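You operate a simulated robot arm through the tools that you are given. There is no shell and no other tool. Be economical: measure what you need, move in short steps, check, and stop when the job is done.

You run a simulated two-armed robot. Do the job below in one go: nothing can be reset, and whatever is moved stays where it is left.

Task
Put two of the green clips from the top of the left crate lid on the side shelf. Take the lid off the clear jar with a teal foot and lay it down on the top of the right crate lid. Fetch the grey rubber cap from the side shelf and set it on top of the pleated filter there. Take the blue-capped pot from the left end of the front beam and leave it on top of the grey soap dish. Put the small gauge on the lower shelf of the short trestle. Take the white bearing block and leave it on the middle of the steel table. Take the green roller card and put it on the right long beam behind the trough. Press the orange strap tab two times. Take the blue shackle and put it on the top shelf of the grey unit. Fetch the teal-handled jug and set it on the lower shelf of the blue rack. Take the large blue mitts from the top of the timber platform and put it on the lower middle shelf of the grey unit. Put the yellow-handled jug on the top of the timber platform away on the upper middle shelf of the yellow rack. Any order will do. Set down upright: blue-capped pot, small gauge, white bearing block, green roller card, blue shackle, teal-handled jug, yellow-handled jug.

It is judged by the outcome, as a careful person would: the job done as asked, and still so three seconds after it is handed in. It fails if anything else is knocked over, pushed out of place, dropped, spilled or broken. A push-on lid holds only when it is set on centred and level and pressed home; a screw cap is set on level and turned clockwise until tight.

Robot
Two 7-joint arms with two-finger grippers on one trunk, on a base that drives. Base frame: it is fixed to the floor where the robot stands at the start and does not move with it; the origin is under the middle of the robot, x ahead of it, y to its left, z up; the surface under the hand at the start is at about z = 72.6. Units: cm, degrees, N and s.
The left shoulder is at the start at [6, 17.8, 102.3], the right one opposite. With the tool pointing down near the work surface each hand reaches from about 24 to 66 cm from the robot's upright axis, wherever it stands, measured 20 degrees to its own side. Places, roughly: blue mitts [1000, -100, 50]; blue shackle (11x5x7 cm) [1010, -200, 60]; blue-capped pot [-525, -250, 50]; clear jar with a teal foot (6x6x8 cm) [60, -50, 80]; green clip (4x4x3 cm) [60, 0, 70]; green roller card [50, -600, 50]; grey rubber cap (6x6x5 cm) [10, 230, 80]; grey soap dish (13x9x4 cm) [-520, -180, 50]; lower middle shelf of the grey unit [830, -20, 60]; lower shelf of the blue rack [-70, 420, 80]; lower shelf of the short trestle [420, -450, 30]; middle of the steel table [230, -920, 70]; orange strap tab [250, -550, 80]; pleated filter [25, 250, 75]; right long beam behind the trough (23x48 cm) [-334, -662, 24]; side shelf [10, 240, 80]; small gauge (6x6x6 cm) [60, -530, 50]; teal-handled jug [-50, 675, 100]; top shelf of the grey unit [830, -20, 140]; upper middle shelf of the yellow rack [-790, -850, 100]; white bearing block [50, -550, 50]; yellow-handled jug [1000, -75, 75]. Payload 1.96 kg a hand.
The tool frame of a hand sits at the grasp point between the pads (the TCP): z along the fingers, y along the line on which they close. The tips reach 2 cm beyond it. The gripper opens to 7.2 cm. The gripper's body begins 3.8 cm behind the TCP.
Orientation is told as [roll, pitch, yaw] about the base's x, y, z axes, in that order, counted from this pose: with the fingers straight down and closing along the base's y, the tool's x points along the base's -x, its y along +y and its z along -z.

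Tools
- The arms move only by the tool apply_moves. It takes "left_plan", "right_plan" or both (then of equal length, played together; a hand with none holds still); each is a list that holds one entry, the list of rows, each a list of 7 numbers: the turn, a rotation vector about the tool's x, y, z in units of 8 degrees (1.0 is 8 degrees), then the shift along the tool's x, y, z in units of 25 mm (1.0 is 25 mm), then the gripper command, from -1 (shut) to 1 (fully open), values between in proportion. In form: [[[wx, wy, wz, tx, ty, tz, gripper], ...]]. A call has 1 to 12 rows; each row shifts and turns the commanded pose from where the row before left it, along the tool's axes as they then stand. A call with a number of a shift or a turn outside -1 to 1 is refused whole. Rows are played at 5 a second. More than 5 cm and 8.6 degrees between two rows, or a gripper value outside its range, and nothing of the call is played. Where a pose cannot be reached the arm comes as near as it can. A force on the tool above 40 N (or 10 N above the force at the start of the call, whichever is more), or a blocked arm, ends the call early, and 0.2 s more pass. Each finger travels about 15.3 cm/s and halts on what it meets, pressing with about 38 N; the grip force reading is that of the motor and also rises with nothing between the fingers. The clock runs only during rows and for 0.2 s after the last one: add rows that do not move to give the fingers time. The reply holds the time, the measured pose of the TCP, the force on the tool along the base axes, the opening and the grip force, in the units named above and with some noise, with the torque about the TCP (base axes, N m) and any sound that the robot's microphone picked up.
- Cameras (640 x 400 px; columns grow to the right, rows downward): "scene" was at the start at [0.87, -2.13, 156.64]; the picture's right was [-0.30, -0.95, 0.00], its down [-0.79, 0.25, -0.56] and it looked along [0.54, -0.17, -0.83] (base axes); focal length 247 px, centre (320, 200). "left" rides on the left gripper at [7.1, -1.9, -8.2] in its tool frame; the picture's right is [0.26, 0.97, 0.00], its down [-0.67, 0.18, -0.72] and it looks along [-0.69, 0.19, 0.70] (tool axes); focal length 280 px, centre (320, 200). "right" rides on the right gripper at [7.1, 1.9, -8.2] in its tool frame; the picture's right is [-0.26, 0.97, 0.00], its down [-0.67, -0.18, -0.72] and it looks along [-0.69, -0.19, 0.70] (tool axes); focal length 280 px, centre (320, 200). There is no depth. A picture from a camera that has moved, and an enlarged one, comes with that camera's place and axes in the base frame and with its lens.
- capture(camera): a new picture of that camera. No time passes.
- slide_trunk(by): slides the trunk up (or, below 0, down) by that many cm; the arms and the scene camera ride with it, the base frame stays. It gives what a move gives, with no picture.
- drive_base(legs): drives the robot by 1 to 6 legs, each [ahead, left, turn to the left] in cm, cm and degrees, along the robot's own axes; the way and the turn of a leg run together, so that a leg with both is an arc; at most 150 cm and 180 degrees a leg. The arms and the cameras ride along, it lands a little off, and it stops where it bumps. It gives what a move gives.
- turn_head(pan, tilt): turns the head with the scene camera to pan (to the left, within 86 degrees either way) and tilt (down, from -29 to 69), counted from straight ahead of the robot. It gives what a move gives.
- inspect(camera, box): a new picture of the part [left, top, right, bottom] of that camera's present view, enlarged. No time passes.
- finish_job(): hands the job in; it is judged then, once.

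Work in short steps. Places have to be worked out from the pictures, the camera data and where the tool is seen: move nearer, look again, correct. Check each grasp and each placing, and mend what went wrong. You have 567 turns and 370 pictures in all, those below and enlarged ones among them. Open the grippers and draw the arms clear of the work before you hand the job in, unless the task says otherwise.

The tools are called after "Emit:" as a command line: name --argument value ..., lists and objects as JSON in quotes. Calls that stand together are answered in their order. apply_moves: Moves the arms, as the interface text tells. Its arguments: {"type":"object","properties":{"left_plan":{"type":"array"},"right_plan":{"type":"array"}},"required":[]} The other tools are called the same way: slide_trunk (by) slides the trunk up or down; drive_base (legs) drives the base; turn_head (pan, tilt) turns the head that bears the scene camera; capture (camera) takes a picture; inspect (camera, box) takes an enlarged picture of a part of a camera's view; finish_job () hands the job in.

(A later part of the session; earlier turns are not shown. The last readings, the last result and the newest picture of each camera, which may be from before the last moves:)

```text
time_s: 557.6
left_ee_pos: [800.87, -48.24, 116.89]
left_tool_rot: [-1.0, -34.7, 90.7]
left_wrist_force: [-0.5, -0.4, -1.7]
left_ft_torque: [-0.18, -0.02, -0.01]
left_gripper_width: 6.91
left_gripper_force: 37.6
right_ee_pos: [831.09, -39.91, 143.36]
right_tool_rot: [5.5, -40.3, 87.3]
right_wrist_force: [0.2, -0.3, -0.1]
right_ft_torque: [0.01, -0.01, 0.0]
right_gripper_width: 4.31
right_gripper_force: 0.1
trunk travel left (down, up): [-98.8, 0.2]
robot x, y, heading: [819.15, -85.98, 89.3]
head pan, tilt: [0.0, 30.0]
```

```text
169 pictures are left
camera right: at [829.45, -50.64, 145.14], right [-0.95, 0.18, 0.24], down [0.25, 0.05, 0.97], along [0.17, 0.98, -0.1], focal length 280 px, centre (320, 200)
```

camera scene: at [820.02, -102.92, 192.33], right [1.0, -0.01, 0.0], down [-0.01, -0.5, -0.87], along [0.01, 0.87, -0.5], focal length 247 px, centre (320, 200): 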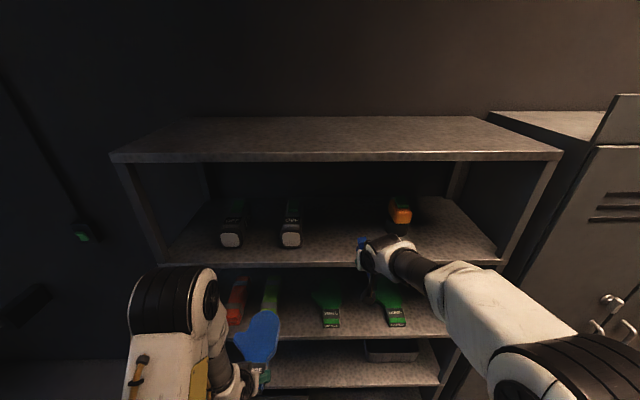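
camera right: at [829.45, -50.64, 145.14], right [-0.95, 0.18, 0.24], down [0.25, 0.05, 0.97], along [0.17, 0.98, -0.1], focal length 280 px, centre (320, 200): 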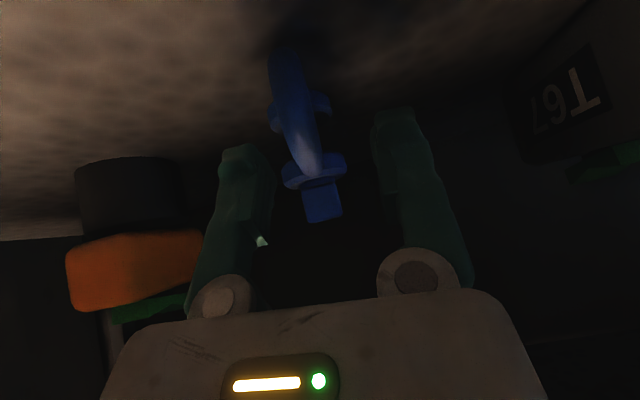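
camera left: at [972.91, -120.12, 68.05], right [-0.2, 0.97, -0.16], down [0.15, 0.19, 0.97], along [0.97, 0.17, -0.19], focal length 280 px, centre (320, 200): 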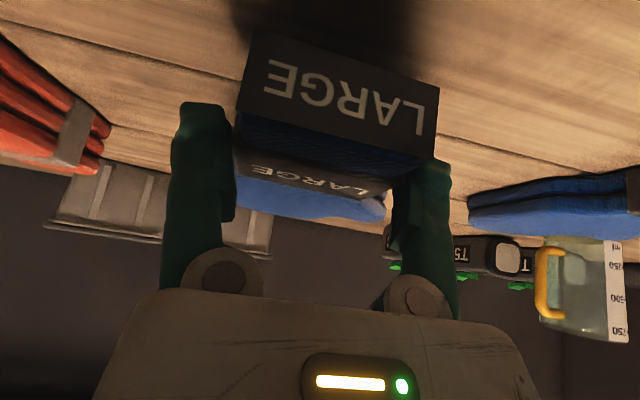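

The shackle stands upright on the top shelf. I back out, lower the trunk and tuck the right hand away, then bring the mitts in.

Emit:
drive_base --legs '[[-35, 0, 0]]'

Emit:
apply_moves --right_plan '[[[0.1, 1, 0, 0.5, -0.5, 0, 1], [0.2, 1, 0, 0.5, -0.5, 0, 1], [0.2, 1, 0, 0.5, -0.7, 0, 1], [0, 1, 0, 0.5, -0.7, 0, 1], [0, 1, 0, 0.6, -0.7, 0, 1], [0, 0, 0, 0.6, -0.7, 0, 1], [0, 0, 0, 0.6, -0.7, 0, 1], [0, 0, 0, 0.6, -0.7, 0, 1], [0, 0, 0, 0.6, -0.7, 0, 1], [0, 0, 0, 0.6, -0.7, 0, 1]]]'

Emit:
slide_trunk --by -40

Emit:
turn_head --pan 0 --tilt 45

Emit:
capture --camera "scene"

```text
time_s: 559.9
left_ee_pos: [800.3, -83.39, 116.81]
left_tool_rot: [-1.0, -34.6, 90.8]
left_wrist_force: [0.2, 1.8, -1.9]
left_ft_torque: [-0.13, -0.01, 0.0]
left_gripper_width: 6.91
left_gripper_force: 38.4
right_ee_pos: [830.35, -74.78, 143.35]
right_tool_rot: [5.6, -40.3, 87.7]
right_wrist_force: [0.1, 1.1, 0.6]
right_ft_torque: [-0.03, -0.03, 0.04]
right_gripper_width: 4.32
right_gripper_force: 0.1
trunk travel left (down, up): [-98.8, 0.2]
robot x, y, heading: [819.02, -120.85, 89.6]
head pan, tilt: [0.0, 30.0]
```

```text
time_s: 562.1
left_ee_pos: [800.32, -83.61, 116.9]
left_tool_rot: [-1.0, -34.6, 90.9]
left_wrist_force: [0.4, -0.1, -0.9]
left_ft_torque: [-0.14, 0.0, 0.03]
left_gripper_width: 6.91
left_gripper_force: 38.0
right_ee_pos: [846.81, -89.05, 137.15]
right_tool_rot: [0.7, -0.6, 89.4]
right_wrist_force: [0.5, 0.8, 0.3]
right_ft_torque: [-0.01, -0.02, -0.01]
right_gripper_width: 7.21
right_gripper_force: 0.1
right hand out of reach, approached as far as the arm can: row 5
trunk travel left (down, up): [-98.8, 0.2]
robot x, y, heading: [818.75, -121.07, 89.4]
head pan, tilt: [0.0, 30.0]
```

```text
time_s: 565.9
left_ee_pos: [800.27, -83.65, 76.91]
left_tool_rot: [-0.9, -34.6, 90.9]
left_wrist_force: [-0.4, -0.8, -1.7]
left_ft_torque: [-0.16, 0.01, -0.01]
left_gripper_width: 6.9
left_gripper_force: 37.8
right_ee_pos: [846.78, -88.95, 97.24]
right_tool_rot: [0.7, -0.5, 89.4]
right_wrist_force: [-0.4, 0.3, -0.1]
right_ft_torque: [-0.03, -0.03, 0.02]
right_gripper_width: 7.18
right_gripper_force: 0.1
trunk travel left (down, up): [-58.8, 40.2]
robot x, y, heading: [818.64, -121.18, 89.2]
head pan, tilt: [0.0, 30.0]
```

```text
time_s: 566.7
left_ee_pos: [800.36, -83.57, 76.72]
left_tool_rot: [-1.0, -34.6, 90.9]
left_wrist_force: [0.0, 0.8, -1.1]
left_ft_torque: [-0.13, 0.0, 0.0]
left_gripper_width: 6.9
left_gripper_force: 37.9
right_ee_pos: [846.77, -88.91, 97.17]
right_tool_rot: [0.7, -0.5, 89.4]
right_wrist_force: [0.3, 1.0, 0.0]
right_ft_torque: [-0.02, 0.02, 0.01]
right_gripper_width: 7.2
right_gripper_force: 0.0
trunk travel left (down, up): [-58.8, 40.2]
robot x, y, heading: [818.87, -120.7, 89.6]
head pan, tilt: [0.0, 45.0]
```

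```text
168 pictures are left
camera scene: at [818.91, -118.68, 150.07], right [1.0, -0.01, 0.0], down [-0.01, -0.71, -0.71], along [0.01, 0.71, -0.71], focal length 247 px, centre (320, 200)
```

scene: 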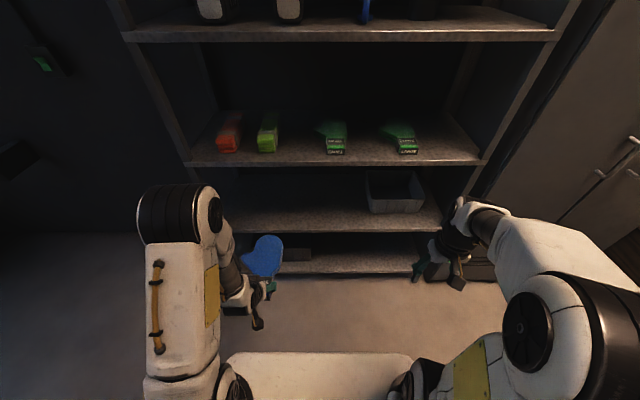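

I lower the mitts to entry height and drive in.

Emit:
apply_moves --left_plan '[[[0, 0, 0, 0.53, 0, 0.76, -1], [0, 0, 0, 0.53, 0, 0.76, -1], [0, 0, 0, 0.53, 0, 0.76, -1], [0, 0, 0, 0.53, 0, 0.76, -1], [0, 0, 0, 0.53, 0, 0.76, -1], [0, 0, 0, 0.53, 0, 0.76, -1], [0, 0, 0, 0, 0, 0, -1]]]'

Emit:
drive_base --legs '[[35, 0, 0]]'

Emit:
capture --camera "left"

Emit:
capture --camera "scene"

```text
time_s: 568.3
left_ee_pos: [800.69, -83.63, 63.0]
left_tool_rot: [-1.0, -34.5, 90.9]
left_wrist_force: [0.8, 1.1, -1.9]
left_ft_torque: [-0.18, -0.01, -0.02]
left_gripper_width: 6.91
left_gripper_force: 38.1
right_ee_pos: [846.67, -89.01, 97.2]
right_tool_rot: [0.7, -0.6, 89.4]
right_wrist_force: [-0.2, -0.1, 1.2]
right_ft_torque: [-0.02, 0.03, 0.02]
right_gripper_width: 7.2
right_gripper_force: 0.1
trunk travel left (down, up): [-58.8, 40.2]
robot x, y, heading: [818.7, -121.05, 89.6]
head pan, tilt: [0.0, 45.0]
```

```text
time_s: 570.5
left_ee_pos: [800.72, -48.87, 63.01]
left_tool_rot: [-1.0, -34.6, 91.2]
left_wrist_force: [0.1, -0.3, -1.7]
left_ft_torque: [-0.2, -0.01, 0.02]
left_gripper_width: 6.9
left_gripper_force: 38.2
right_ee_pos: [846.78, -53.95, 97.27]
right_tool_rot: [0.7, -0.4, 89.7]
right_wrist_force: [0.7, 1.0, 0.2]
right_ft_torque: [-0.05, -0.02, -0.01]
right_gripper_width: 7.21
right_gripper_force: 0.0
trunk travel left (down, up): [-58.8, 40.2]
robot x, y, heading: [819.15, -86.06, 90.0]
head pan, tilt: [0.0, 45.0]
```

```text
167 pictures are left
camera left: at [802.65, -59.36, 65.8], right [-0.96, -0.23, -0.16], down [-0.2, 0.15, 0.97], along [-0.2, 0.96, -0.19], focal length 280 px, centre (320, 200)
```

left: 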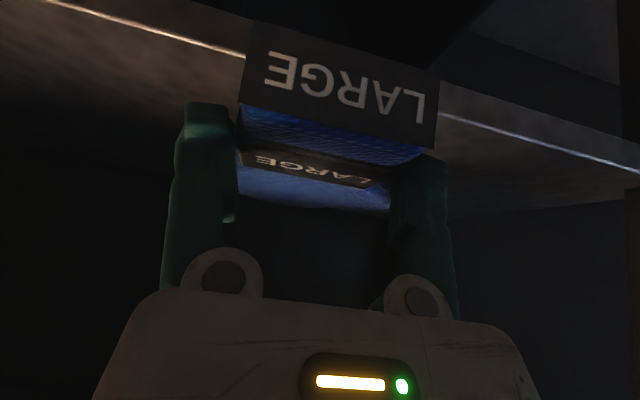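

```text
166 pictures are left
camera scene: at [819.13, -83.77, 150.06], right [1.0, 0.0, 0.0], down [0.0, -0.71, -0.71], along [0.0, 0.71, -0.71], focal length 247 px, centre (320, 200)
```

scene: 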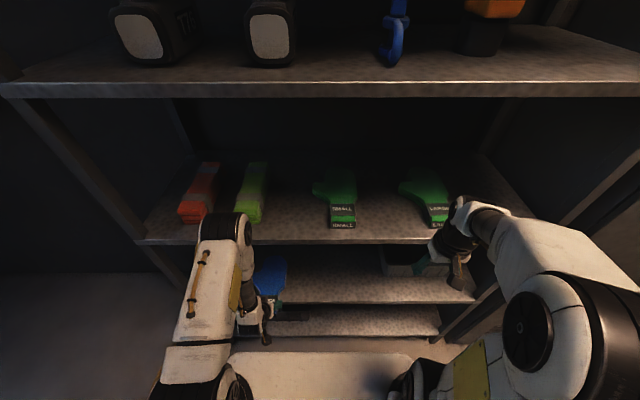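

Before going further in I pull the right hand back and aside.

Emit:
apply_moves --right_plan '[[[0, 0, 0, 0.3, -0.9, 0, 1], [0, 0, 0, 0.5, -0.9, 0, 1], [0, 0, 0, 0.6, -0.9, 0, 1], [0, 0, 0, 0.8, -0.9, 0, 1], [0, 0, 0, 0.8, -0.9, 0, 1], [0, 0, 0, 0.8, -0.9, 0, 1], [0, 0, 0, 0.8, -0.6, 0, 1]]]'

Emit:
drive_base --legs '[[8, 0, 0]]'

Emit:
capture --camera "scene"

```text
time_s: 572.1
left_ee_pos: [800.62, -48.87, 63.07]
left_tool_rot: [-0.9, -34.6, 91.2]
left_wrist_force: [-0.3, -0.1, -1.3]
left_ft_torque: [-0.17, 0.03, 0.04]
left_gripper_width: 6.87
left_gripper_force: 37.9
right_ee_pos: [861.74, -65.58, 96.99]
right_tool_rot: [0.8, -0.5, 89.8]
right_wrist_force: [-0.9, -0.2, 0.0]
right_ft_torque: [0.01, 0.01, -0.04]
right_gripper_width: 7.2
right_gripper_force: 0.1
trunk travel left (down, up): [-58.8, 40.2]
robot x, y, heading: [818.83, -86.23, 90.0]
head pan, tilt: [0.0, 45.0]
```

```text
time_s: 573.2
left_ee_pos: [800.46, -43.55, 63.22]
left_tool_rot: [-1.0, -34.4, 91.4]
left_wrist_force: [-1.0, 0.6, -1.8]
left_ft_torque: [-0.2, 0.01, 0.01]
left_gripper_width: 6.91
left_gripper_force: 38.2
right_ee_pos: [861.78, -59.44, 97.05]
right_tool_rot: [0.8, -0.9, 90.1]
right_wrist_force: [0.2, -0.7, -0.3]
right_ft_torque: [0.01, -0.01, 0.02]
right_gripper_width: 7.21
right_gripper_force: 0.0
trunk travel left (down, up): [-58.8, 40.2]
robot x, y, heading: [819.18, -79.76, 89.8]
head pan, tilt: [0.0, 45.0]
stopped in leg 1: the robot was blocked; the commanded pose is now the measured one
```

```text
165 pictures are left
camera scene: at [819.42, -78.52, 150.11], right [1.0, 0.0, 0.0], down [0.0, -0.7, -0.71], along [0.0, 0.71, -0.7], focal length 247 px, centre (320, 200)
```

scene: 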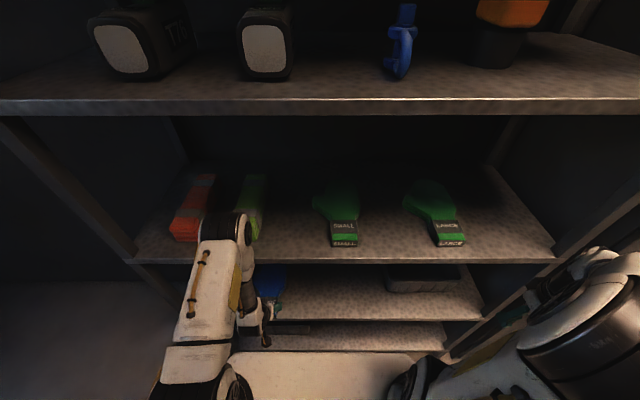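

The left elbow touches the upper shelf's edge. I back out, lower the trunk 25 cm and raise the hand by the same amount so the elbow sits lower.

Emit:
drive_base --legs '[[-24, 0, 0]]'

Emit:
apply_moves --left_plan '[[[0, 0, 0, -0.55, 0, -0.8, -1], [0, 0, 0, -0.55, 0, -0.8, -1], [0, 0, 0, -0.55, 0, -0.8, -1], [0, 0, 0, -0.55, 0, -0.8, -1], [0, 0, 0, -0.55, 0, -0.8, -1], [0, 0, 0, -0.55, 0, -0.8, -1], [0, 0, 0, -0.55, 0, -0.8, -1], [0, 0, 0, -0.55, 0, -0.8, -1], [0, 0, 0, -0.55, 0, -0.8, -1], [0, 0, 0, -0.55, 0, -0.8, -1]]]'

Emit:
slide_trunk --by -25

Emit:
capture --camera "scene"

```text
time_s: 575.0
left_ee_pos: [800.41, -67.19, 62.86]
left_tool_rot: [-1.0, -33.9, 91.4]
left_wrist_force: [-1.2, -0.3, -1.6]
left_ft_torque: [-0.19, 0.01, 0.0]
left_gripper_width: 6.91
left_gripper_force: 38.0
right_ee_pos: [861.62, -83.09, 96.83]
right_tool_rot: [0.7, -0.6, 90.0]
right_wrist_force: [-0.7, 0.4, 0.8]
right_ft_torque: [0.04, 0.0, 0.03]
right_gripper_width: 7.2
right_gripper_force: 0.1
trunk travel left (down, up): [-58.8, 40.2]
robot x, y, heading: [819.28, -103.76, 89.9]
head pan, tilt: [0.0, 45.0]
```

```text
time_s: 577.2
left_ee_pos: [800.02, -63.69, 86.15]
left_tool_rot: [-0.9, -33.7, 91.4]
left_wrist_force: [-0.4, -0.7, -2.4]
left_ft_torque: [-0.18, -0.01, 0.0]
left_gripper_width: 6.88
left_gripper_force: 38.5
left hand out of reach, approached as far as the arm can: row 6, 7, 8, 9, 10
right_ee_pos: [861.63, -83.08, 96.91]
right_tool_rot: [0.7, -0.4, 90.1]
right_wrist_force: [0.1, 0.4, 0.8]
right_ft_torque: [0.0, 0.0, -0.04]
right_gripper_width: 7.2
right_gripper_force: 0.0
trunk travel left (down, up): [-58.8, 40.2]
robot x, y, heading: [819.05, -103.94, 89.8]
head pan, tilt: [0.0, 45.0]
```

```text
time_s: 579.8
left_ee_pos: [800.0, -63.65, 61.23]
left_tool_rot: [-1.0, -33.9, 91.3]
left_wrist_force: [0.3, 1.2, 1.6]
left_ft_torque: [0.65, 0.11, -0.2]
left_gripper_width: 6.91
left_gripper_force: 38.2
right_ee_pos: [861.71, -83.1, 71.88]
right_tool_rot: [0.7, -0.5, 90.0]
right_wrist_force: [0.3, 0.3, 0.6]
right_ft_torque: [0.03, -0.01, -0.02]
right_gripper_width: 7.19
right_gripper_force: 0.0
trunk travel left (down, up): [-33.8, 65.2]
robot x, y, heading: [818.98, -103.77, 89.7]
head pan, tilt: [0.0, 45.0]
```

```text
164 pictures are left
camera scene: at [819.18, -101.6, 125.07], right [1.0, 0.0, 0.0], down [0.0, -0.71, -0.71], along [0.0, 0.71, -0.71], focal length 247 px, centre (320, 200)
```

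scene: 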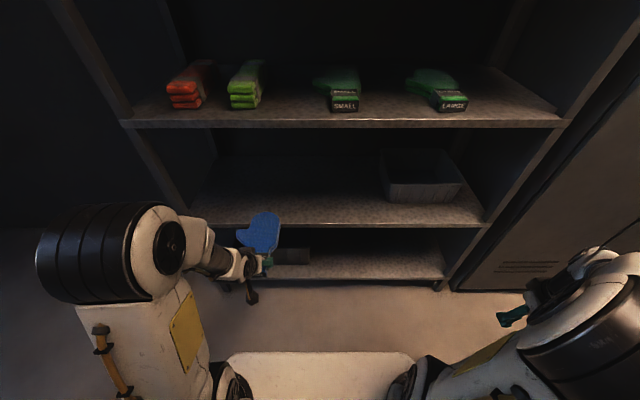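

The mitts' tip lightly touches the shelf edge. I raise the trunk 3 cm and drive in.

Emit:
slide_trunk --by 3

Emit:
drive_base --legs '[[18, 0, 0]]'

Emit:
capture --camera "scene"

```text
time_s: 580.5
left_ee_pos: [800.01, -63.77, 64.1]
left_tool_rot: [-1.1, -33.8, 91.4]
left_wrist_force: [0.6, -0.3, -0.9]
left_ft_torque: [-0.12, -0.01, 0.0]
left_gripper_width: 6.9
left_gripper_force: 37.6
right_ee_pos: [861.72, -82.99, 74.85]
right_tool_rot: [0.8, -0.5, 90.0]
right_wrist_force: [-0.2, 0.3, -0.3]
right_ft_torque: [-0.02, 0.01, -0.01]
right_gripper_width: 7.2
right_gripper_force: 0.0
trunk travel left (down, up): [-36.8, 62.2]
robot x, y, heading: [819.5, -103.91, 89.8]
head pan, tilt: [0.0, 45.0]
```

```text
time_s: 582.0
left_ee_pos: [799.85, -46.02, 64.04]
left_tool_rot: [-1.0, -33.7, 91.6]
left_wrist_force: [-0.3, 1.3, -1.5]
left_ft_torque: [-0.17, -0.01, 0.02]
left_gripper_width: 6.91
left_gripper_force: 37.7
right_ee_pos: [861.43, -64.98, 74.96]
right_tool_rot: [0.7, -0.4, 90.2]
right_wrist_force: [-0.2, 0.4, -0.4]
right_ft_torque: [-0.02, -0.02, -0.03]
right_gripper_width: 7.18
right_gripper_force: 0.1
trunk travel left (down, up): [-36.8, 62.2]
robot x, y, heading: [818.99, -86.08, 90.2]
head pan, tilt: [0.0, 45.0]
```

```text
163 pictures are left
camera scene: at [819.13, -83.72, 128.06], right [1.0, 0.0, 0.0], down [0.0, -0.71, -0.71], along [0.0, 0.71, -0.71], focal length 247 px, centre (320, 200)
```

scene: 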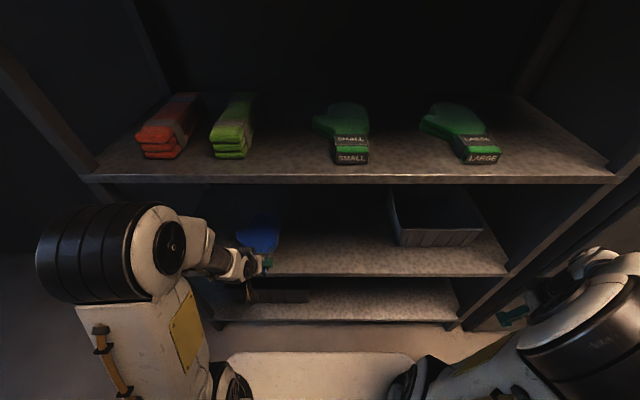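

Emit:
drive_base --legs '[[10, 0, 0]]'

Emit:
capture --camera "left"

```text
time_s: 583.1
left_ee_pos: [799.92, -36.13, 64.05]
left_tool_rot: [-1.0, -33.8, 91.7]
left_wrist_force: [0.0, 0.5, -1.5]
left_ft_torque: [-0.19, 0.0, -0.02]
left_gripper_width: 6.91
left_gripper_force: 38.0
right_ee_pos: [861.44, -55.2, 74.88]
right_tool_rot: [0.7, -0.4, 90.2]
right_wrist_force: [0.0, 0.2, -0.6]
right_ft_torque: [-0.01, 0.01, 0.0]
right_gripper_width: 7.18
right_gripper_force: 0.0
trunk travel left (down, up): [-36.8, 62.2]
robot x, y, heading: [819.02, -75.97, 90.3]
head pan, tilt: [0.0, 45.0]
```

```text
162 pictures are left
camera left: at [801.93, -46.55, 66.97], right [-0.96, -0.24, -0.16], down [-0.2, 0.16, 0.97], along [-0.2, 0.96, -0.2], focal length 280 px, centre (320, 200)
```

left: 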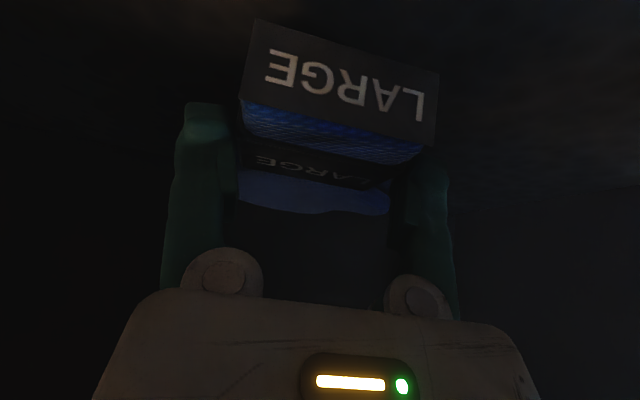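

In place at y -36. I lower until contact.

Emit:
apply_moves --left_plan '[[[0, 0, 0, 0.22, 0, 0.33, -1], [0, 0, 0, 0.22, 0, 0.33, -1], [0, 0, 0, 0.17, 0, 0.25, -1], [0, 0, 0, 0.11, 0, 0.166, -1], [0, 0, 0, 0.11, 0, 0.166, -1], [0, 0, 0, 0, 0, 0, -1]]]'

```text
time_s: 584.5
left_ee_pos: [800.01, -36.26, 60.61]
left_tool_rot: [-0.9, -34.2, 91.7]
left_wrist_force: [-1.6, -0.5, 30.6]
left_ft_torque: [-0.63, 0.57, 0.01]
left_gripper_width: 6.91
left_gripper_force: 38.3
right_ee_pos: [861.61, -55.42, 74.97]
right_tool_rot: [0.7, -0.6, 90.2]
right_wrist_force: [1.2, 0.3, -0.2]
right_ft_torque: [0.03, 0.04, 0.02]
right_gripper_width: 7.18
right_gripper_force: 0.0
trunk travel left (down, up): [-36.8, 62.2]
robot x, y, heading: [819.15, -75.98, 90.1]
head pan, tilt: [0.0, 45.0]
```

Contact. I open fully and withdraw along the tool axis.

Emit:
apply_moves --left_plan '[[[0, 0, 0, -0.03, 0, -0.05, 1], [0, 0, 0, 0, 0, 0, 1], [0, 0, 0, 0, 0, 0, 1], [0, 0, 0, 0, 0, -0.3, 1], [0, 0, 0, 0, 0, -0.4, 1], [0, 0, 0, 0, 0, -0.5, 1], [0, 0, 0, 0, 0, 0, 1]]]'

Emit:
capture --camera "left"

```text
time_s: 586.1
left_ee_pos: [799.75, -36.4, 62.74]
left_tool_rot: [-1.0, -33.7, 91.6]
left_wrist_force: [0.0, 0.1, -0.2]
left_ft_torque: [0.03, -0.01, -0.01]
left_gripper_width: 7.19
left_gripper_force: 0.1
left hand out of reach, approached as far as the arm can: row 5, 6
right_ee_pos: [861.54, -55.19, 74.99]
right_tool_rot: [0.6, -0.5, 90.2]
right_wrist_force: [-0.5, -0.6, 0.1]
right_ft_torque: [0.04, 0.05, -0.02]
right_gripper_width: 7.18
right_gripper_force: 0.1
trunk travel left (down, up): [-36.8, 62.2]
robot x, y, heading: [818.98, -76.26, 90.1]
head pan, tilt: [0.0, 45.0]
```

```text
161 pictures are left
camera left: at [801.89, -46.82, 65.71], right [-0.96, -0.24, -0.16], down [-0.2, 0.16, 0.97], along [-0.2, 0.96, -0.2], focal length 280 px, centre (320, 200)
```

left: 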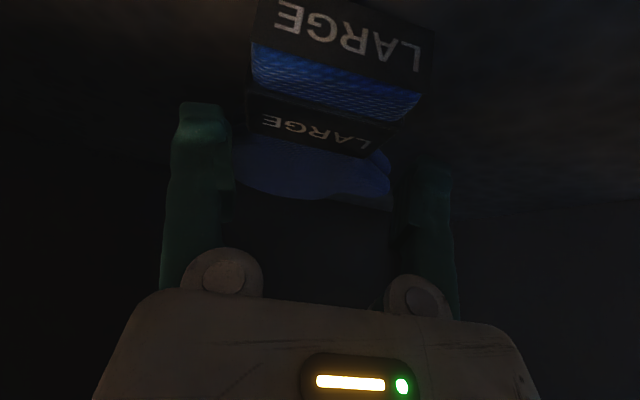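

Released and free. I raise the trunk 3 cm for clearance and back out, then check the shelf.

Emit:
slide_trunk --by 3

Emit:
drive_base --legs '[[-35, 0, 0]]'

Emit:
capture --camera "scene"

```text
time_s: 586.9
left_ee_pos: [799.81, -36.5, 65.77]
left_tool_rot: [-1.0, -33.7, 91.6]
left_wrist_force: [-0.7, -0.1, -1.1]
left_ft_torque: [-0.03, 0.02, 0.03]
left_gripper_width: 7.21
left_gripper_force: 0.0
right_ee_pos: [861.52, -55.18, 77.84]
right_tool_rot: [0.7, -0.4, 90.3]
right_wrist_force: [-0.2, -0.2, -0.2]
right_ft_torque: [-0.03, 0.04, -0.02]
right_gripper_width: 7.23
right_gripper_force: 0.0
trunk travel left (down, up): [-39.8, 59.2]
robot x, y, heading: [819.23, -75.85, 90.2]
head pan, tilt: [0.0, 45.0]
```

```text
time_s: 589.2
left_ee_pos: [800.01, -71.34, 65.75]
left_tool_rot: [-1.0, -33.6, 91.3]
left_wrist_force: [0.3, 0.0, -0.1]
left_ft_torque: [0.0, -0.01, 0.03]
left_gripper_width: 7.18
left_gripper_force: 0.1
right_ee_pos: [861.61, -90.4, 78.02]
right_tool_rot: [0.7, -0.5, 90.0]
right_wrist_force: [-0.3, -0.8, 0.0]
right_ft_torque: [0.03, -0.02, -0.02]
right_gripper_width: 7.21
right_gripper_force: 0.1
trunk travel left (down, up): [-39.8, 59.2]
robot x, y, heading: [818.7, -111.11, 89.8]
head pan, tilt: [0.0, 45.0]
```

```text
160 pictures are left
camera scene: at [819.14, -108.95, 131.07], right [1.0, 0.0, 0.0], down [0.0, -0.71, -0.71], along [0.0, 0.71, -0.71], focal length 247 px, centre (320, 200)
```

scene: 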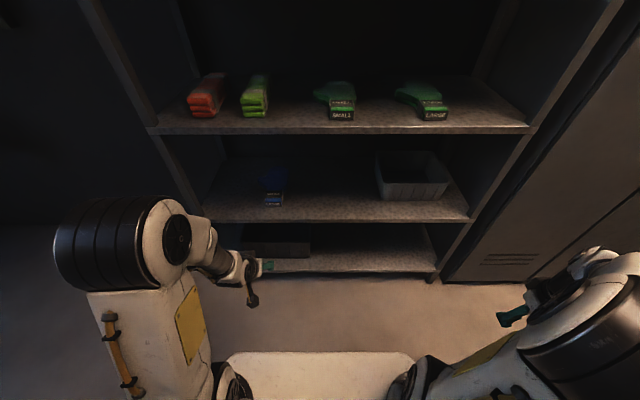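

The mitts lie on the lower middle shelf. Now I return to the platform to put the lidded box back. I stop short and turn the left hand so the fingers point forward.

Emit:
drive_base --legs '[[-12, 0, 0], [0, 0, -90], [95, 0, 0]]'

Emit:
apply_moves --left_plan '[[[0, -0.9, 0, -0.2, 0, 0.2, -1], [0, -0.9, 0, -0.2, 0, 0.2, -1], [0, -0.9, 0, -0.2, 0, 0.2, -1], [0, -0.9, 0, -0.2, 0, 0.2, -1], [0, -0.9, 0, -0.2, 0, 0.2, -1], [0, -0.9, 0, 0, 0, 0.2, -1], [0, -0.9, 0, 0, 0, 0.2, -1], [0, -0.7, 0, 0, 0, 0, -1], [0, 0, 0, 0, 0, 0, -1]]]'

Emit:
capture --camera "scene"

```text
time_s: 598.9
left_ee_pos: [955.6, -109.16, 65.61]
left_tool_rot: [-1.0, -33.8, -0.9]
left_wrist_force: [0.3, 0.0, -0.2]
left_ft_torque: [-0.02, 0.0, -0.02]
left_gripper_width: 7.2
left_gripper_force: 0.1
right_ee_pos: [934.1, -169.95, 77.9]
right_tool_rot: [0.8, -0.5, -2.2]
right_wrist_force: [-0.5, -0.2, -1.1]
right_ft_torque: [0.03, 0.02, 0.02]
right_gripper_width: 7.21
right_gripper_force: 0.1
trunk travel left (down, up): [-39.8, 59.2]
robot x, y, heading: [914.83, -126.82, -2.4]
head pan, tilt: [0.0, 45.0]
```

```text
time_s: 600.9
left_ee_pos: [961.27, -109.25, 65.27]
left_tool_rot: [-74.1, -89.1, 72.6]
left_wrist_force: [0.2, -0.4, -0.8]
left_ft_torque: [-0.03, 0.0, 0.02]
left_gripper_width: 0.02
left_gripper_force: 30.3
left hand out of reach, approached as far as the arm can: row 1, 2
right_ee_pos: [933.95, -169.96, 77.96]
right_tool_rot: [0.6, -0.5, -2.3]
right_wrist_force: [0.1, 0.7, 0.1]
right_ft_torque: [-0.01, 0.04, -0.01]
right_gripper_width: 7.2
right_gripper_force: 0.0
trunk travel left (down, up): [-39.8, 59.2]
robot x, y, heading: [915.03, -126.48, -2.2]
head pan, tilt: [0.0, 45.0]
```

```text
159 pictures are left
camera scene: at [917.2, -126.77, 131.06], right [-0.04, -1.0, 0.0], down [-0.71, 0.03, -0.71], along [0.71, -0.03, -0.71], focal length 247 px, centre (320, 200)
```

scene: 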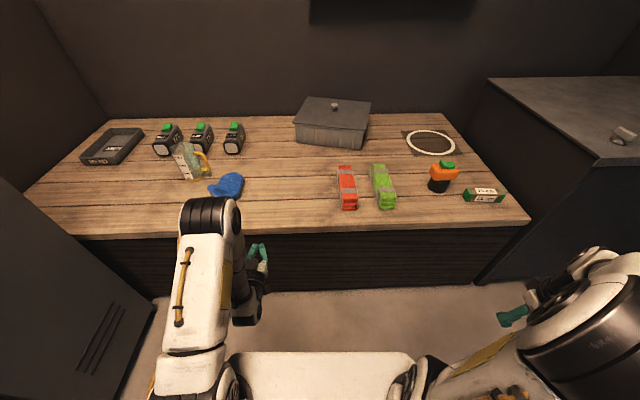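

The hand points forward now. I zoom on the box from this lower viewpoint to judge its lid's overhang.

Emit:
inspect --camera "scene" --box '[270, 80, 400, 170]'

```text
4.44 times, centred on (335, 125) of scene
camera zoom: at [917.2, -126.77, 131.06], right [-0.04, -1.0, 0.0], down [-0.71, 0.03, -0.71], along [0.71, -0.03, -0.71], focal length 1099 px, centre (253, 533)
```

zoom: 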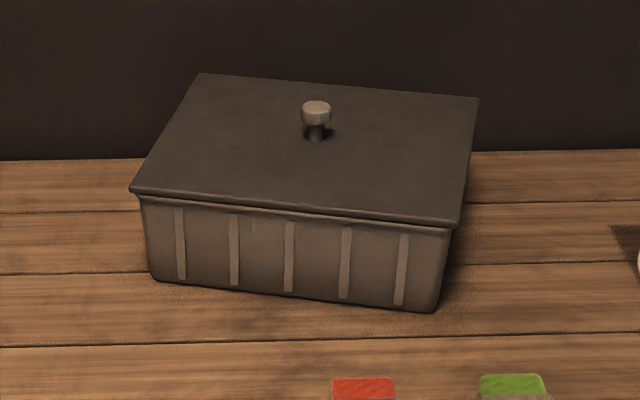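

The lid overhangs the wall slightly, so I can clamp its front edge near the left corner from above and below and pull. I rotate the hand so it closes vertically.

Emit:
apply_moves --left_plan '[[[0, 0, 0.94, 0, 0, 0, -0.2], [0, 0, 0.94, 0, 0, 0, -0.2], [0, 0, 0.94, 0, 0, 0, -0.2], [0, 0, 0.94, 0, 0, 0, -0.2], [0, 0, 0.94, 0, 0, 0, -0.2], [0, 0, 0.94, 0, 0, 0, -0.2], [0, 0, 0.94, 0, 0, 0, -0.2], [0, 0, 0.94, 0, 0, 0, -0.2], [0, 0, 0.94, 0, 0, 0, -0.2], [0, 0, 0.94, 0, 0, 0, -0.2], [0, 0, 0.94, 0, 0, 0, -0.2], [0, 0, 0.94, 0, 0, 0, -0.2]]]'

Emit:
capture --camera "left"

```text
time_s: 603.5
left_ee_pos: [961.2, -109.22, 65.28]
left_tool_rot: [89.7, -0.4, -91.5]
left_wrist_force: [0.8, 0.2, 0.3]
left_ft_torque: [-0.01, -0.04, 0.03]
left_gripper_width: 2.87
left_gripper_force: 0.0
right_ee_pos: [934.12, -170.03, 77.81]
right_tool_rot: [0.7, -0.5, -2.3]
right_wrist_force: [0.4, 0.3, 0.5]
right_ft_torque: [-0.01, 0.01, -0.02]
right_gripper_width: 7.19
right_gripper_force: 0.1
trunk travel left (down, up): [-39.8, 59.2]
robot x, y, heading: [914.87, -126.78, -2.5]
head pan, tilt: [0.0, 45.0]
```

```text
157 pictures are left
camera left: at [953.27, -102.03, 63.43], right [0.01, 0.27, 0.96], down [-0.73, -0.65, 0.19], along [0.68, -0.71, 0.19], focal length 280 px, centre (320, 200)
```

left: 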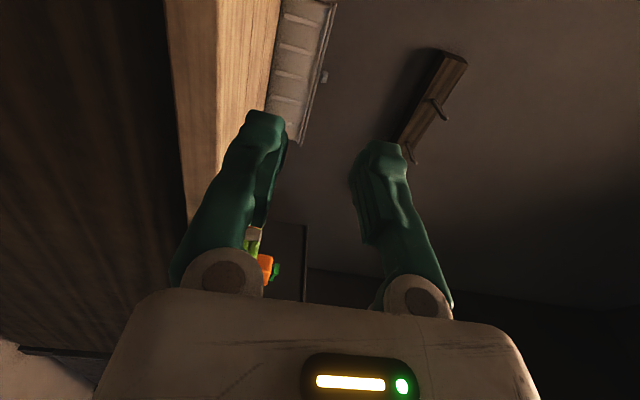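

The box's lid edge is in view. I raise the hand to lid height, shift to y -121.5 and drive up to the platform.

Emit:
apply_moves --left_plan '[[[0, 0, 0, -0.82, 0.24, 0, -0.2], [0, 0, 0, -0.82, 0.24, 0, -0.2], [0, 0, 0, -0.82, 0.24, 0, -0.2], [0, 0, 0, -0.82, 0.24, 0, -0.2], [0, 0, 0, -0.82, 0.24, 0, -0.2], [0, 0, 0, -0.82, 0.24, 0, -0.2], [0, 0, 0, 0, 0, 0, -0.2]]]'

Emit:
drive_base --legs '[[36, 0, 2.3]]'

Emit:
capture --camera "left"

Emit:
capture --camera "scene"

```text
time_s: 605.1
left_ee_pos: [960.83, -121.54, 69.2]
left_tool_rot: [89.6, -0.7, -91.5]
left_wrist_force: [0.4, -0.6, 0.9]
left_ft_torque: [0.0, 0.04, 0.0]
left_gripper_width: 2.87
left_gripper_force: 0.0
right_ee_pos: [934.1, -169.9, 78.0]
right_tool_rot: [0.7, -0.5, -2.2]
right_wrist_force: [0.9, 0.1, 0.8]
right_ft_torque: [-0.01, -0.02, 0.02]
right_gripper_width: 7.2
right_gripper_force: 0.1
trunk travel left (down, up): [-39.8, 59.2]
robot x, y, heading: [915.15, -126.93, -2.2]
head pan, tilt: [0.0, 45.0]
```

```text
time_s: 607.4
left_ee_pos: [996.39, -120.15, 69.13]
left_tool_rot: [89.7, -0.7, -88.9]
left_wrist_force: [-0.2, 0.4, -0.2]
left_ft_torque: [-0.05, 0.0, 0.0]
left_gripper_width: 2.85
left_gripper_force: 0.1
right_ee_pos: [971.92, -169.76, 77.86]
right_tool_rot: [0.7, -0.4, 0.3]
right_wrist_force: [0.7, 0.0, 1.1]
right_ft_torque: [0.02, -0.01, -0.01]
right_gripper_width: 7.21
right_gripper_force: 0.1
trunk travel left (down, up): [-39.8, 59.2]
robot x, y, heading: [951.2, -127.27, 0.2]
head pan, tilt: [0.0, 45.0]
```

```text
156 pictures are left
camera left: at [988.15, -113.25, 67.24], right [0.0, 0.27, 0.96], down [-0.7, -0.69, 0.19], along [0.71, -0.67, 0.19], focal length 280 px, centre (320, 200)
```

left: 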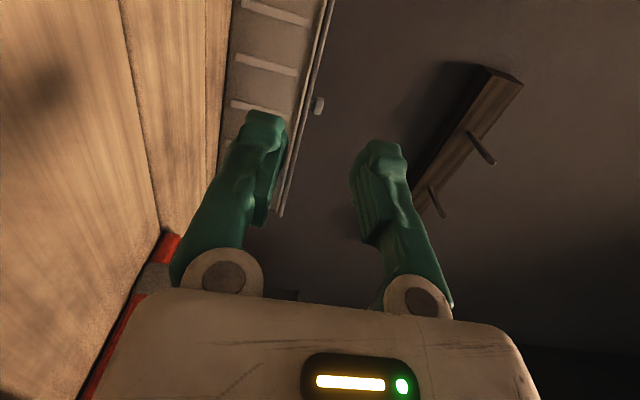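

```text
155 pictures are left
camera scene: at [953.12, -127.33, 131.06], right [0.0, -1.0, 0.0], down [-0.71, 0.0, -0.71], along [0.71, 0.0, -0.71], focal length 247 px, centre (320, 200)
```

scene: 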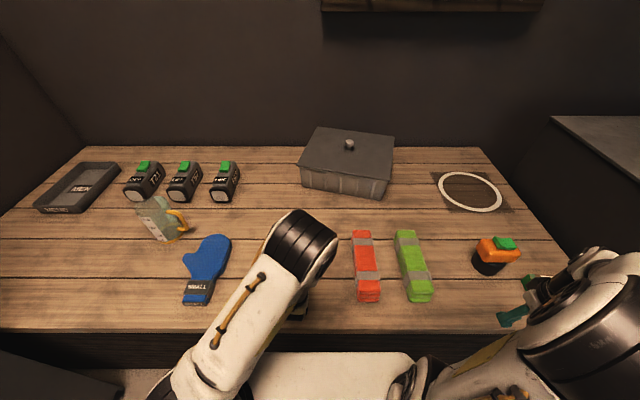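

I extend the hand forward 30 cm toward the lid edge.

Emit:
apply_moves --left_plan '[[[0, 0, 0, 0, 0, 1, -0.2], [0, 0, 0, 0, 0, 1, -0.2], [0, 0, 0, 0, 0, 1, -0.2], [0, 0, 0, 0, 0, 1, -0.2], [0, 0, 0, 0, 0, 1, -0.2], [0, 0, 0, 0, 0, 1, -0.2], [0, 0, 0, 0, 0, 1, -0.2], [0, 0, 0, 0, 0, 1, -0.2], [0, 0, 0, 0, 0, 1, -0.2], [0, 0, 0, 0, 0, 1, -0.2], [0, 0, 0, 0, 0, 0.8, -0.2], [0, 0, 0, 0, 0, 0, -0.2]]]'

Emit:
capture --camera "left"

Emit:
inspect --camera "scene" --box '[270, 110, 420, 220]'

```text
time_s: 610.0
left_ee_pos: [1023.42, -119.62, 68.93]
left_tool_rot: [89.8, -0.7, -88.9]
left_wrist_force: [0.4, 0.0, 0.6]
left_ft_torque: [0.01, 0.01, 0.01]
left_gripper_width: 2.89
left_gripper_force: 0.0
right_ee_pos: [971.83, -169.74, 77.94]
right_tool_rot: [0.7, -0.5, 0.3]
right_wrist_force: [0.6, -0.1, 0.1]
right_ft_torque: [-0.01, 0.01, -0.02]
right_gripper_width: 7.2
right_gripper_force: 0.0
trunk travel left (down, up): [-39.8, 59.2]
robot x, y, heading: [950.88, -127.54, -0.0]
head pan, tilt: [0.0, 45.0]
```

```text
154 pictures are left
camera left: at [1015.12, -112.77, 67.09], right [0.0, 0.27, 0.96], down [-0.7, -0.69, 0.19], along [0.71, -0.67, 0.19], focal length 280 px, centre (320, 200)
```

left: 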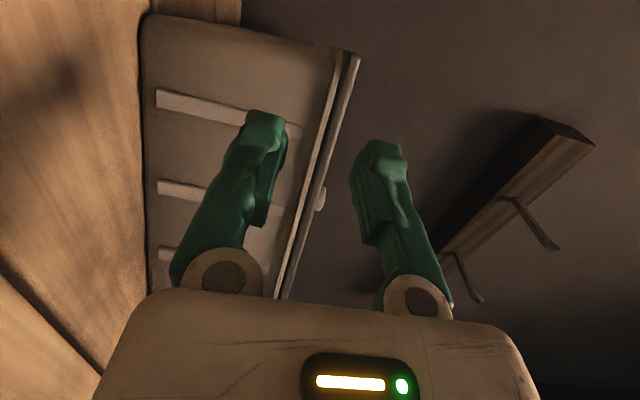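

```text
3.64 times, centred on (345, 165) of scene
camera zoom: at [953.05, -127.33, 131.06], right [0.0, -1.0, 0.0], down [-0.71, 0.0, -0.71], along [0.71, 0.0, -0.71], focal length 899 px, centre (229, 327)
```

zoom: 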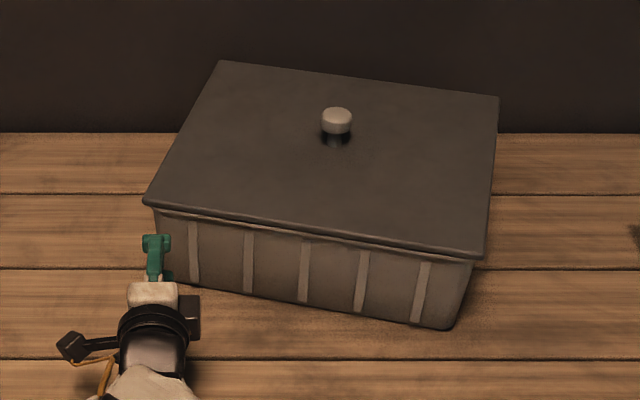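

The fingers are just short of the box's left front. I open to 5 cm, align at z 69.8, y -122.5, and advance until the tips pass over and under the lid edge.

Emit:
apply_moves --left_plan '[[[0, 0, 0, -0.6, 0.18, 0, 0.4], [0, 0, 0, -0.6, 0.18, 0, 0.4], [0, 0, 0, 0, 0, 0.9, 0.4], [0, 0, 0, 0, 0, 0.9, 0.4], [0, 0, 0, 0, 0, 0.9, 0.4], [0, 0, 0, 0, 0, 0.6, 0.4], [0, 0, 0, 0, 0, 0, 0.4]]]'

Emit:
capture --camera "left"

Emit:
inspect --camera "scene" --box '[270, 110, 420, 220]'

```text
time_s: 611.6
left_ee_pos: [1030.8, -121.85, 70.3]
left_tool_rot: [89.6, -0.5, -88.9]
left_wrist_force: [-2.3, 1.6, -0.4]
left_ft_torque: [0.03, 0.09, -0.02]
left_gripper_width: 5.1
left_gripper_force: 0.4
left hand out of reach, approached as far as the arm can: row 6
right_ee_pos: [971.72, -169.69, 77.91]
right_tool_rot: [0.7, -0.5, 0.3]
right_wrist_force: [0.1, 0.5, 1.2]
right_ft_torque: [0.01, 0.0, -0.01]
right_gripper_width: 7.21
right_gripper_force: 0.0
trunk travel left (down, up): [-39.8, 59.2]
robot x, y, heading: [951.01, -127.25, 0.2]
head pan, tilt: [0.0, 45.0]
```

```text
152 pictures are left
camera left: at [1022.56, -114.98, 68.46], right [0.0, 0.27, 0.96], down [-0.7, -0.69, 0.19], along [0.71, -0.67, 0.19], focal length 280 px, centre (320, 200)
```

left: 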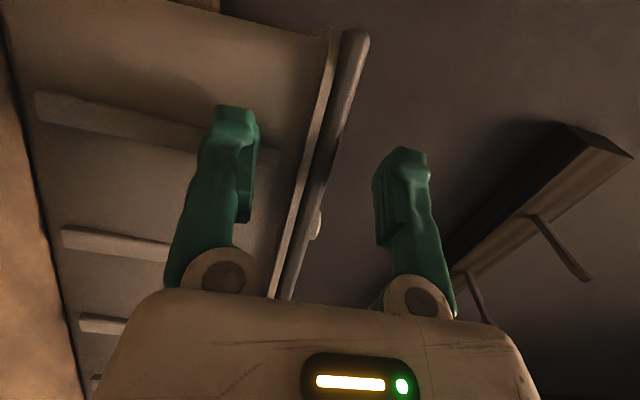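

```text
3.64 times, centred on (345, 165) of scene
camera zoom: at [953.04, -127.3, 131.06], right [0.0, -1.0, 0.0], down [-0.71, 0.0, -0.71], along [0.71, 0.0, -0.71], focal length 899 px, centre (229, 327)
```

zoom: 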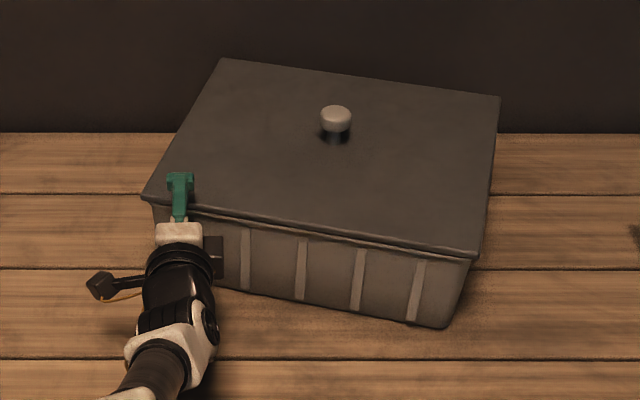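

The upper finger is over the lid and the lower one under its lip. I close the gripper on the lid edge.

Emit:
apply_moves --left_plan '[[[0, 0, 0, 0, 0, 0, 0], [0, 0, 0, 0, 0, 0, -0.5], [0, 0, 0, 0, 0, 0, -1], [0, 0, 0, 0, 0, 0, -1], [0, 0, 0, 0, 0, 0, -1]]]'

Emit:
capture --camera "left"

```text
time_s: 612.8
left_ee_pos: [1030.84, -121.91, 70.54]
left_tool_rot: [89.6, -0.5, -88.9]
left_wrist_force: [6.0, -1.3, 6.3]
left_ft_torque: [-0.02, -0.1, 0.19]
left_gripper_width: 0.87
left_gripper_force: 36.6
right_ee_pos: [971.69, -169.78, 77.97]
right_tool_rot: [0.7, -0.5, 0.3]
right_wrist_force: [0.5, 0.6, 0.0]
right_ft_torque: [-0.02, 0.01, 0.03]
right_gripper_width: 7.23
right_gripper_force: 0.1
trunk travel left (down, up): [-39.8, 59.2]
robot x, y, heading: [950.99, -127.46, -0.0]
head pan, tilt: [0.0, 45.0]
```

```text
150 pictures are left
camera left: at [1022.58, -115.06, 68.59], right [0.0, 0.27, 0.96], down [-0.7, -0.69, 0.19], along [0.71, -0.67, 0.19], focal length 280 px, centre (320, 200)
```

left: 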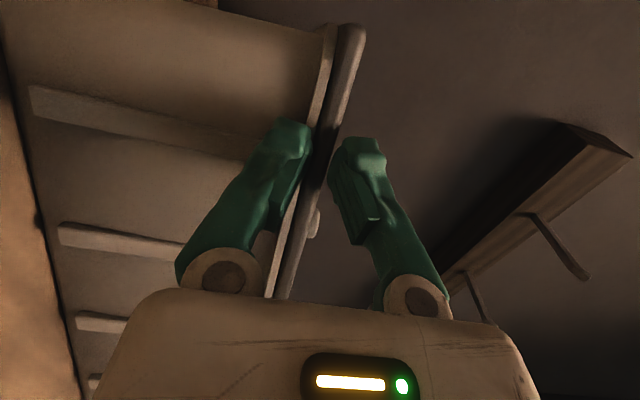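

The lid edge is clamped (0.87 cm). I pull back gently 3 cm and check that the whole box follows.

Emit:
apply_moves --left_plan '[[[0, 0, 0, 0, 0, -0.3, -1], [0, 0, 0, 0, 0, -0.3, -1], [0, 0, 0, 0, 0, -0.3, -1], [0, 0, 0, 0, 0, -0.3, -1], [0, 0, 0, 0, 0, 0, -1]]]'

Emit:
inspect --camera "scene" --box '[270, 110, 420, 220]'

```text
time_s: 614.0
left_ee_pos: [1027.73, -121.92, 70.62]
left_tool_rot: [89.8, -0.6, -88.9]
left_wrist_force: [6.9, -0.3, 11.5]
left_ft_torque: [-0.05, -0.17, 0.02]
left_gripper_width: 0.87
left_gripper_force: 36.4
right_ee_pos: [971.61, -169.79, 78.0]
right_tool_rot: [0.7, -0.6, 0.2]
right_wrist_force: [-0.4, -0.3, 0.2]
right_ft_torque: [0.01, 0.04, 0.02]
right_gripper_width: 7.21
right_gripper_force: 0.0
trunk travel left (down, up): [-39.8, 59.2]
robot x, y, heading: [950.62, -127.62, 0.1]
head pan, tilt: [0.0, 45.0]
```

```text
3.64 times, centred on (345, 165) of scene
camera zoom: at [952.93, -127.33, 131.07], right [0.0, -1.0, 0.0], down [-0.71, 0.0, -0.71], along [0.71, 0.0, -0.71], focal length 899 px, centre (229, 327)
```

zoom: 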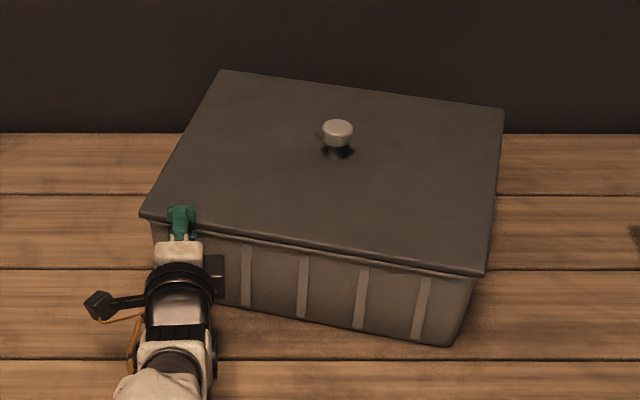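

The whole box follows. Its right front corner is already at its old x; now the left side must come back 9-10 cm with a 15-degree turn. I pull while yawing the hand.

Emit:
apply_moves --left_plan '[[[0, 0.31, 0, 0, 0, -0.56, -1], [0, 0.31, 0, 0, 0, -0.56, -1], [0, 0.31, 0, 0, 0, -0.56, -1], [0, 0.31, 0, 0, 0, -0.56, -1], [0, 0.31, 0, 0, 0, -0.56, -1], [0, 0.31, 0, 0, 0, -0.56, -1], [0, 0, 0, 0, 0, 0, -1]]]'

Emit:
inspect --camera "scene" --box '[270, 130, 420, 240]'

```text
time_s: 615.6
left_ee_pos: [1019.36, -123.18, 70.6]
left_tool_rot: [89.6, -0.5, -74.0]
left_wrist_force: [2.7, 1.4, 12.1]
left_ft_torque: [0.04, -0.12, 0.05]
left_gripper_width: 0.88
left_gripper_force: 36.0
right_ee_pos: [971.71, -169.81, 77.93]
right_tool_rot: [0.7, -0.6, 0.3]
right_wrist_force: [0.1, 0.1, 0.1]
right_ft_torque: [0.02, -0.02, 0.01]
right_gripper_width: 7.21
right_gripper_force: 0.0
trunk travel left (down, up): [-39.8, 59.2]
robot x, y, heading: [950.91, -127.13, 0.4]
head pan, tilt: [0.0, 45.0]
```

```text
3.64 times, centred on (345, 185) of scene
camera zoom: at [952.92, -127.32, 131.07], right [0.0, -1.0, 0.0], down [-0.71, 0.0, -0.71], along [0.71, 0.0, -0.71], focal length 899 px, centre (229, 254)
```

zoom: 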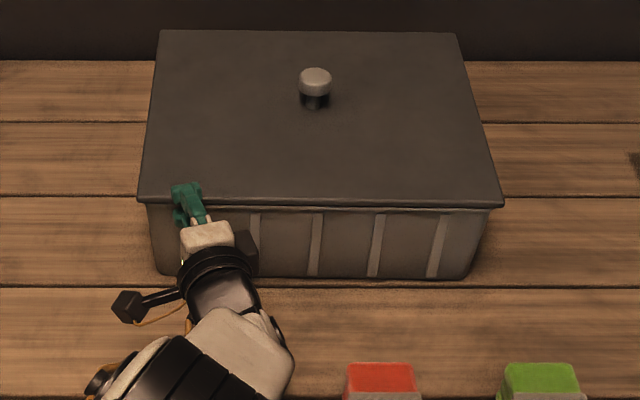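

The box is back within about a centimetre of its original place. I open, withdraw backwards, and verify the lid is seated.

Emit:
apply_moves --left_plan '[[[0, 0, 0, 0, 0, 0, -0.3], [0, 0, 0, 0, 0, 0, 0.4], [0, 0, 0, 0, 0, 0, 0.4], [0, 0, 0, 0, 0, -0.5, 0.4], [0, 0, 0, 0, 0, -0.9, 0.4], [0, 0, 0, 0, 0, -0.9, 0.4], [0, 0, 0, 0, 0, -0.9, 0.4], [0, 0, 0, 0, 0, -0.9, 0.4], [0, 0, 0, 0, 0, -0.9, 0.4]]]'

Emit:
capture --camera "scene"

```text
time_s: 617.6
left_ee_pos: [1007.62, -126.47, 70.57]
left_tool_rot: [89.6, -0.5, -74.0]
left_wrist_force: [0.1, -1.0, 0.0]
left_ft_torque: [0.02, 0.0, 0.03]
left_gripper_width: 5.05
left_gripper_force: 0.0
right_ee_pos: [971.86, -169.73, 77.92]
right_tool_rot: [0.7, -0.5, 0.3]
right_wrist_force: [0.1, 0.6, 0.3]
right_ft_torque: [0.02, -0.02, 0.03]
right_gripper_width: 7.19
right_gripper_force: 0.0
trunk travel left (down, up): [-39.8, 59.2]
robot x, y, heading: [951.23, -127.14, 0.5]
head pan, tilt: [0.0, 45.0]
```

```text
147 pictures are left
camera scene: at [953.03, -127.34, 131.06], right [0.0, -1.0, 0.0], down [-0.71, 0.0, -0.71], along [0.71, 0.0, -0.71], focal length 247 px, centre (320, 200)
```

scene: 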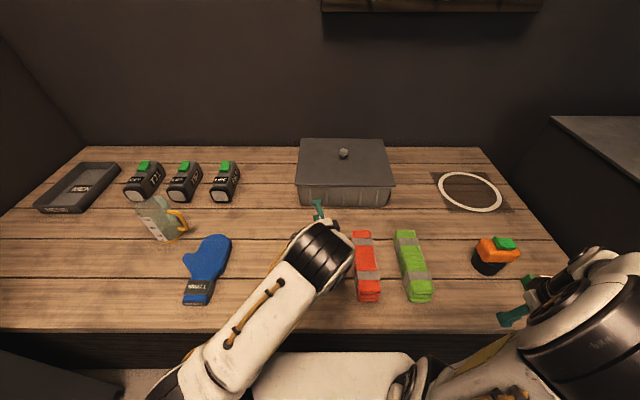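

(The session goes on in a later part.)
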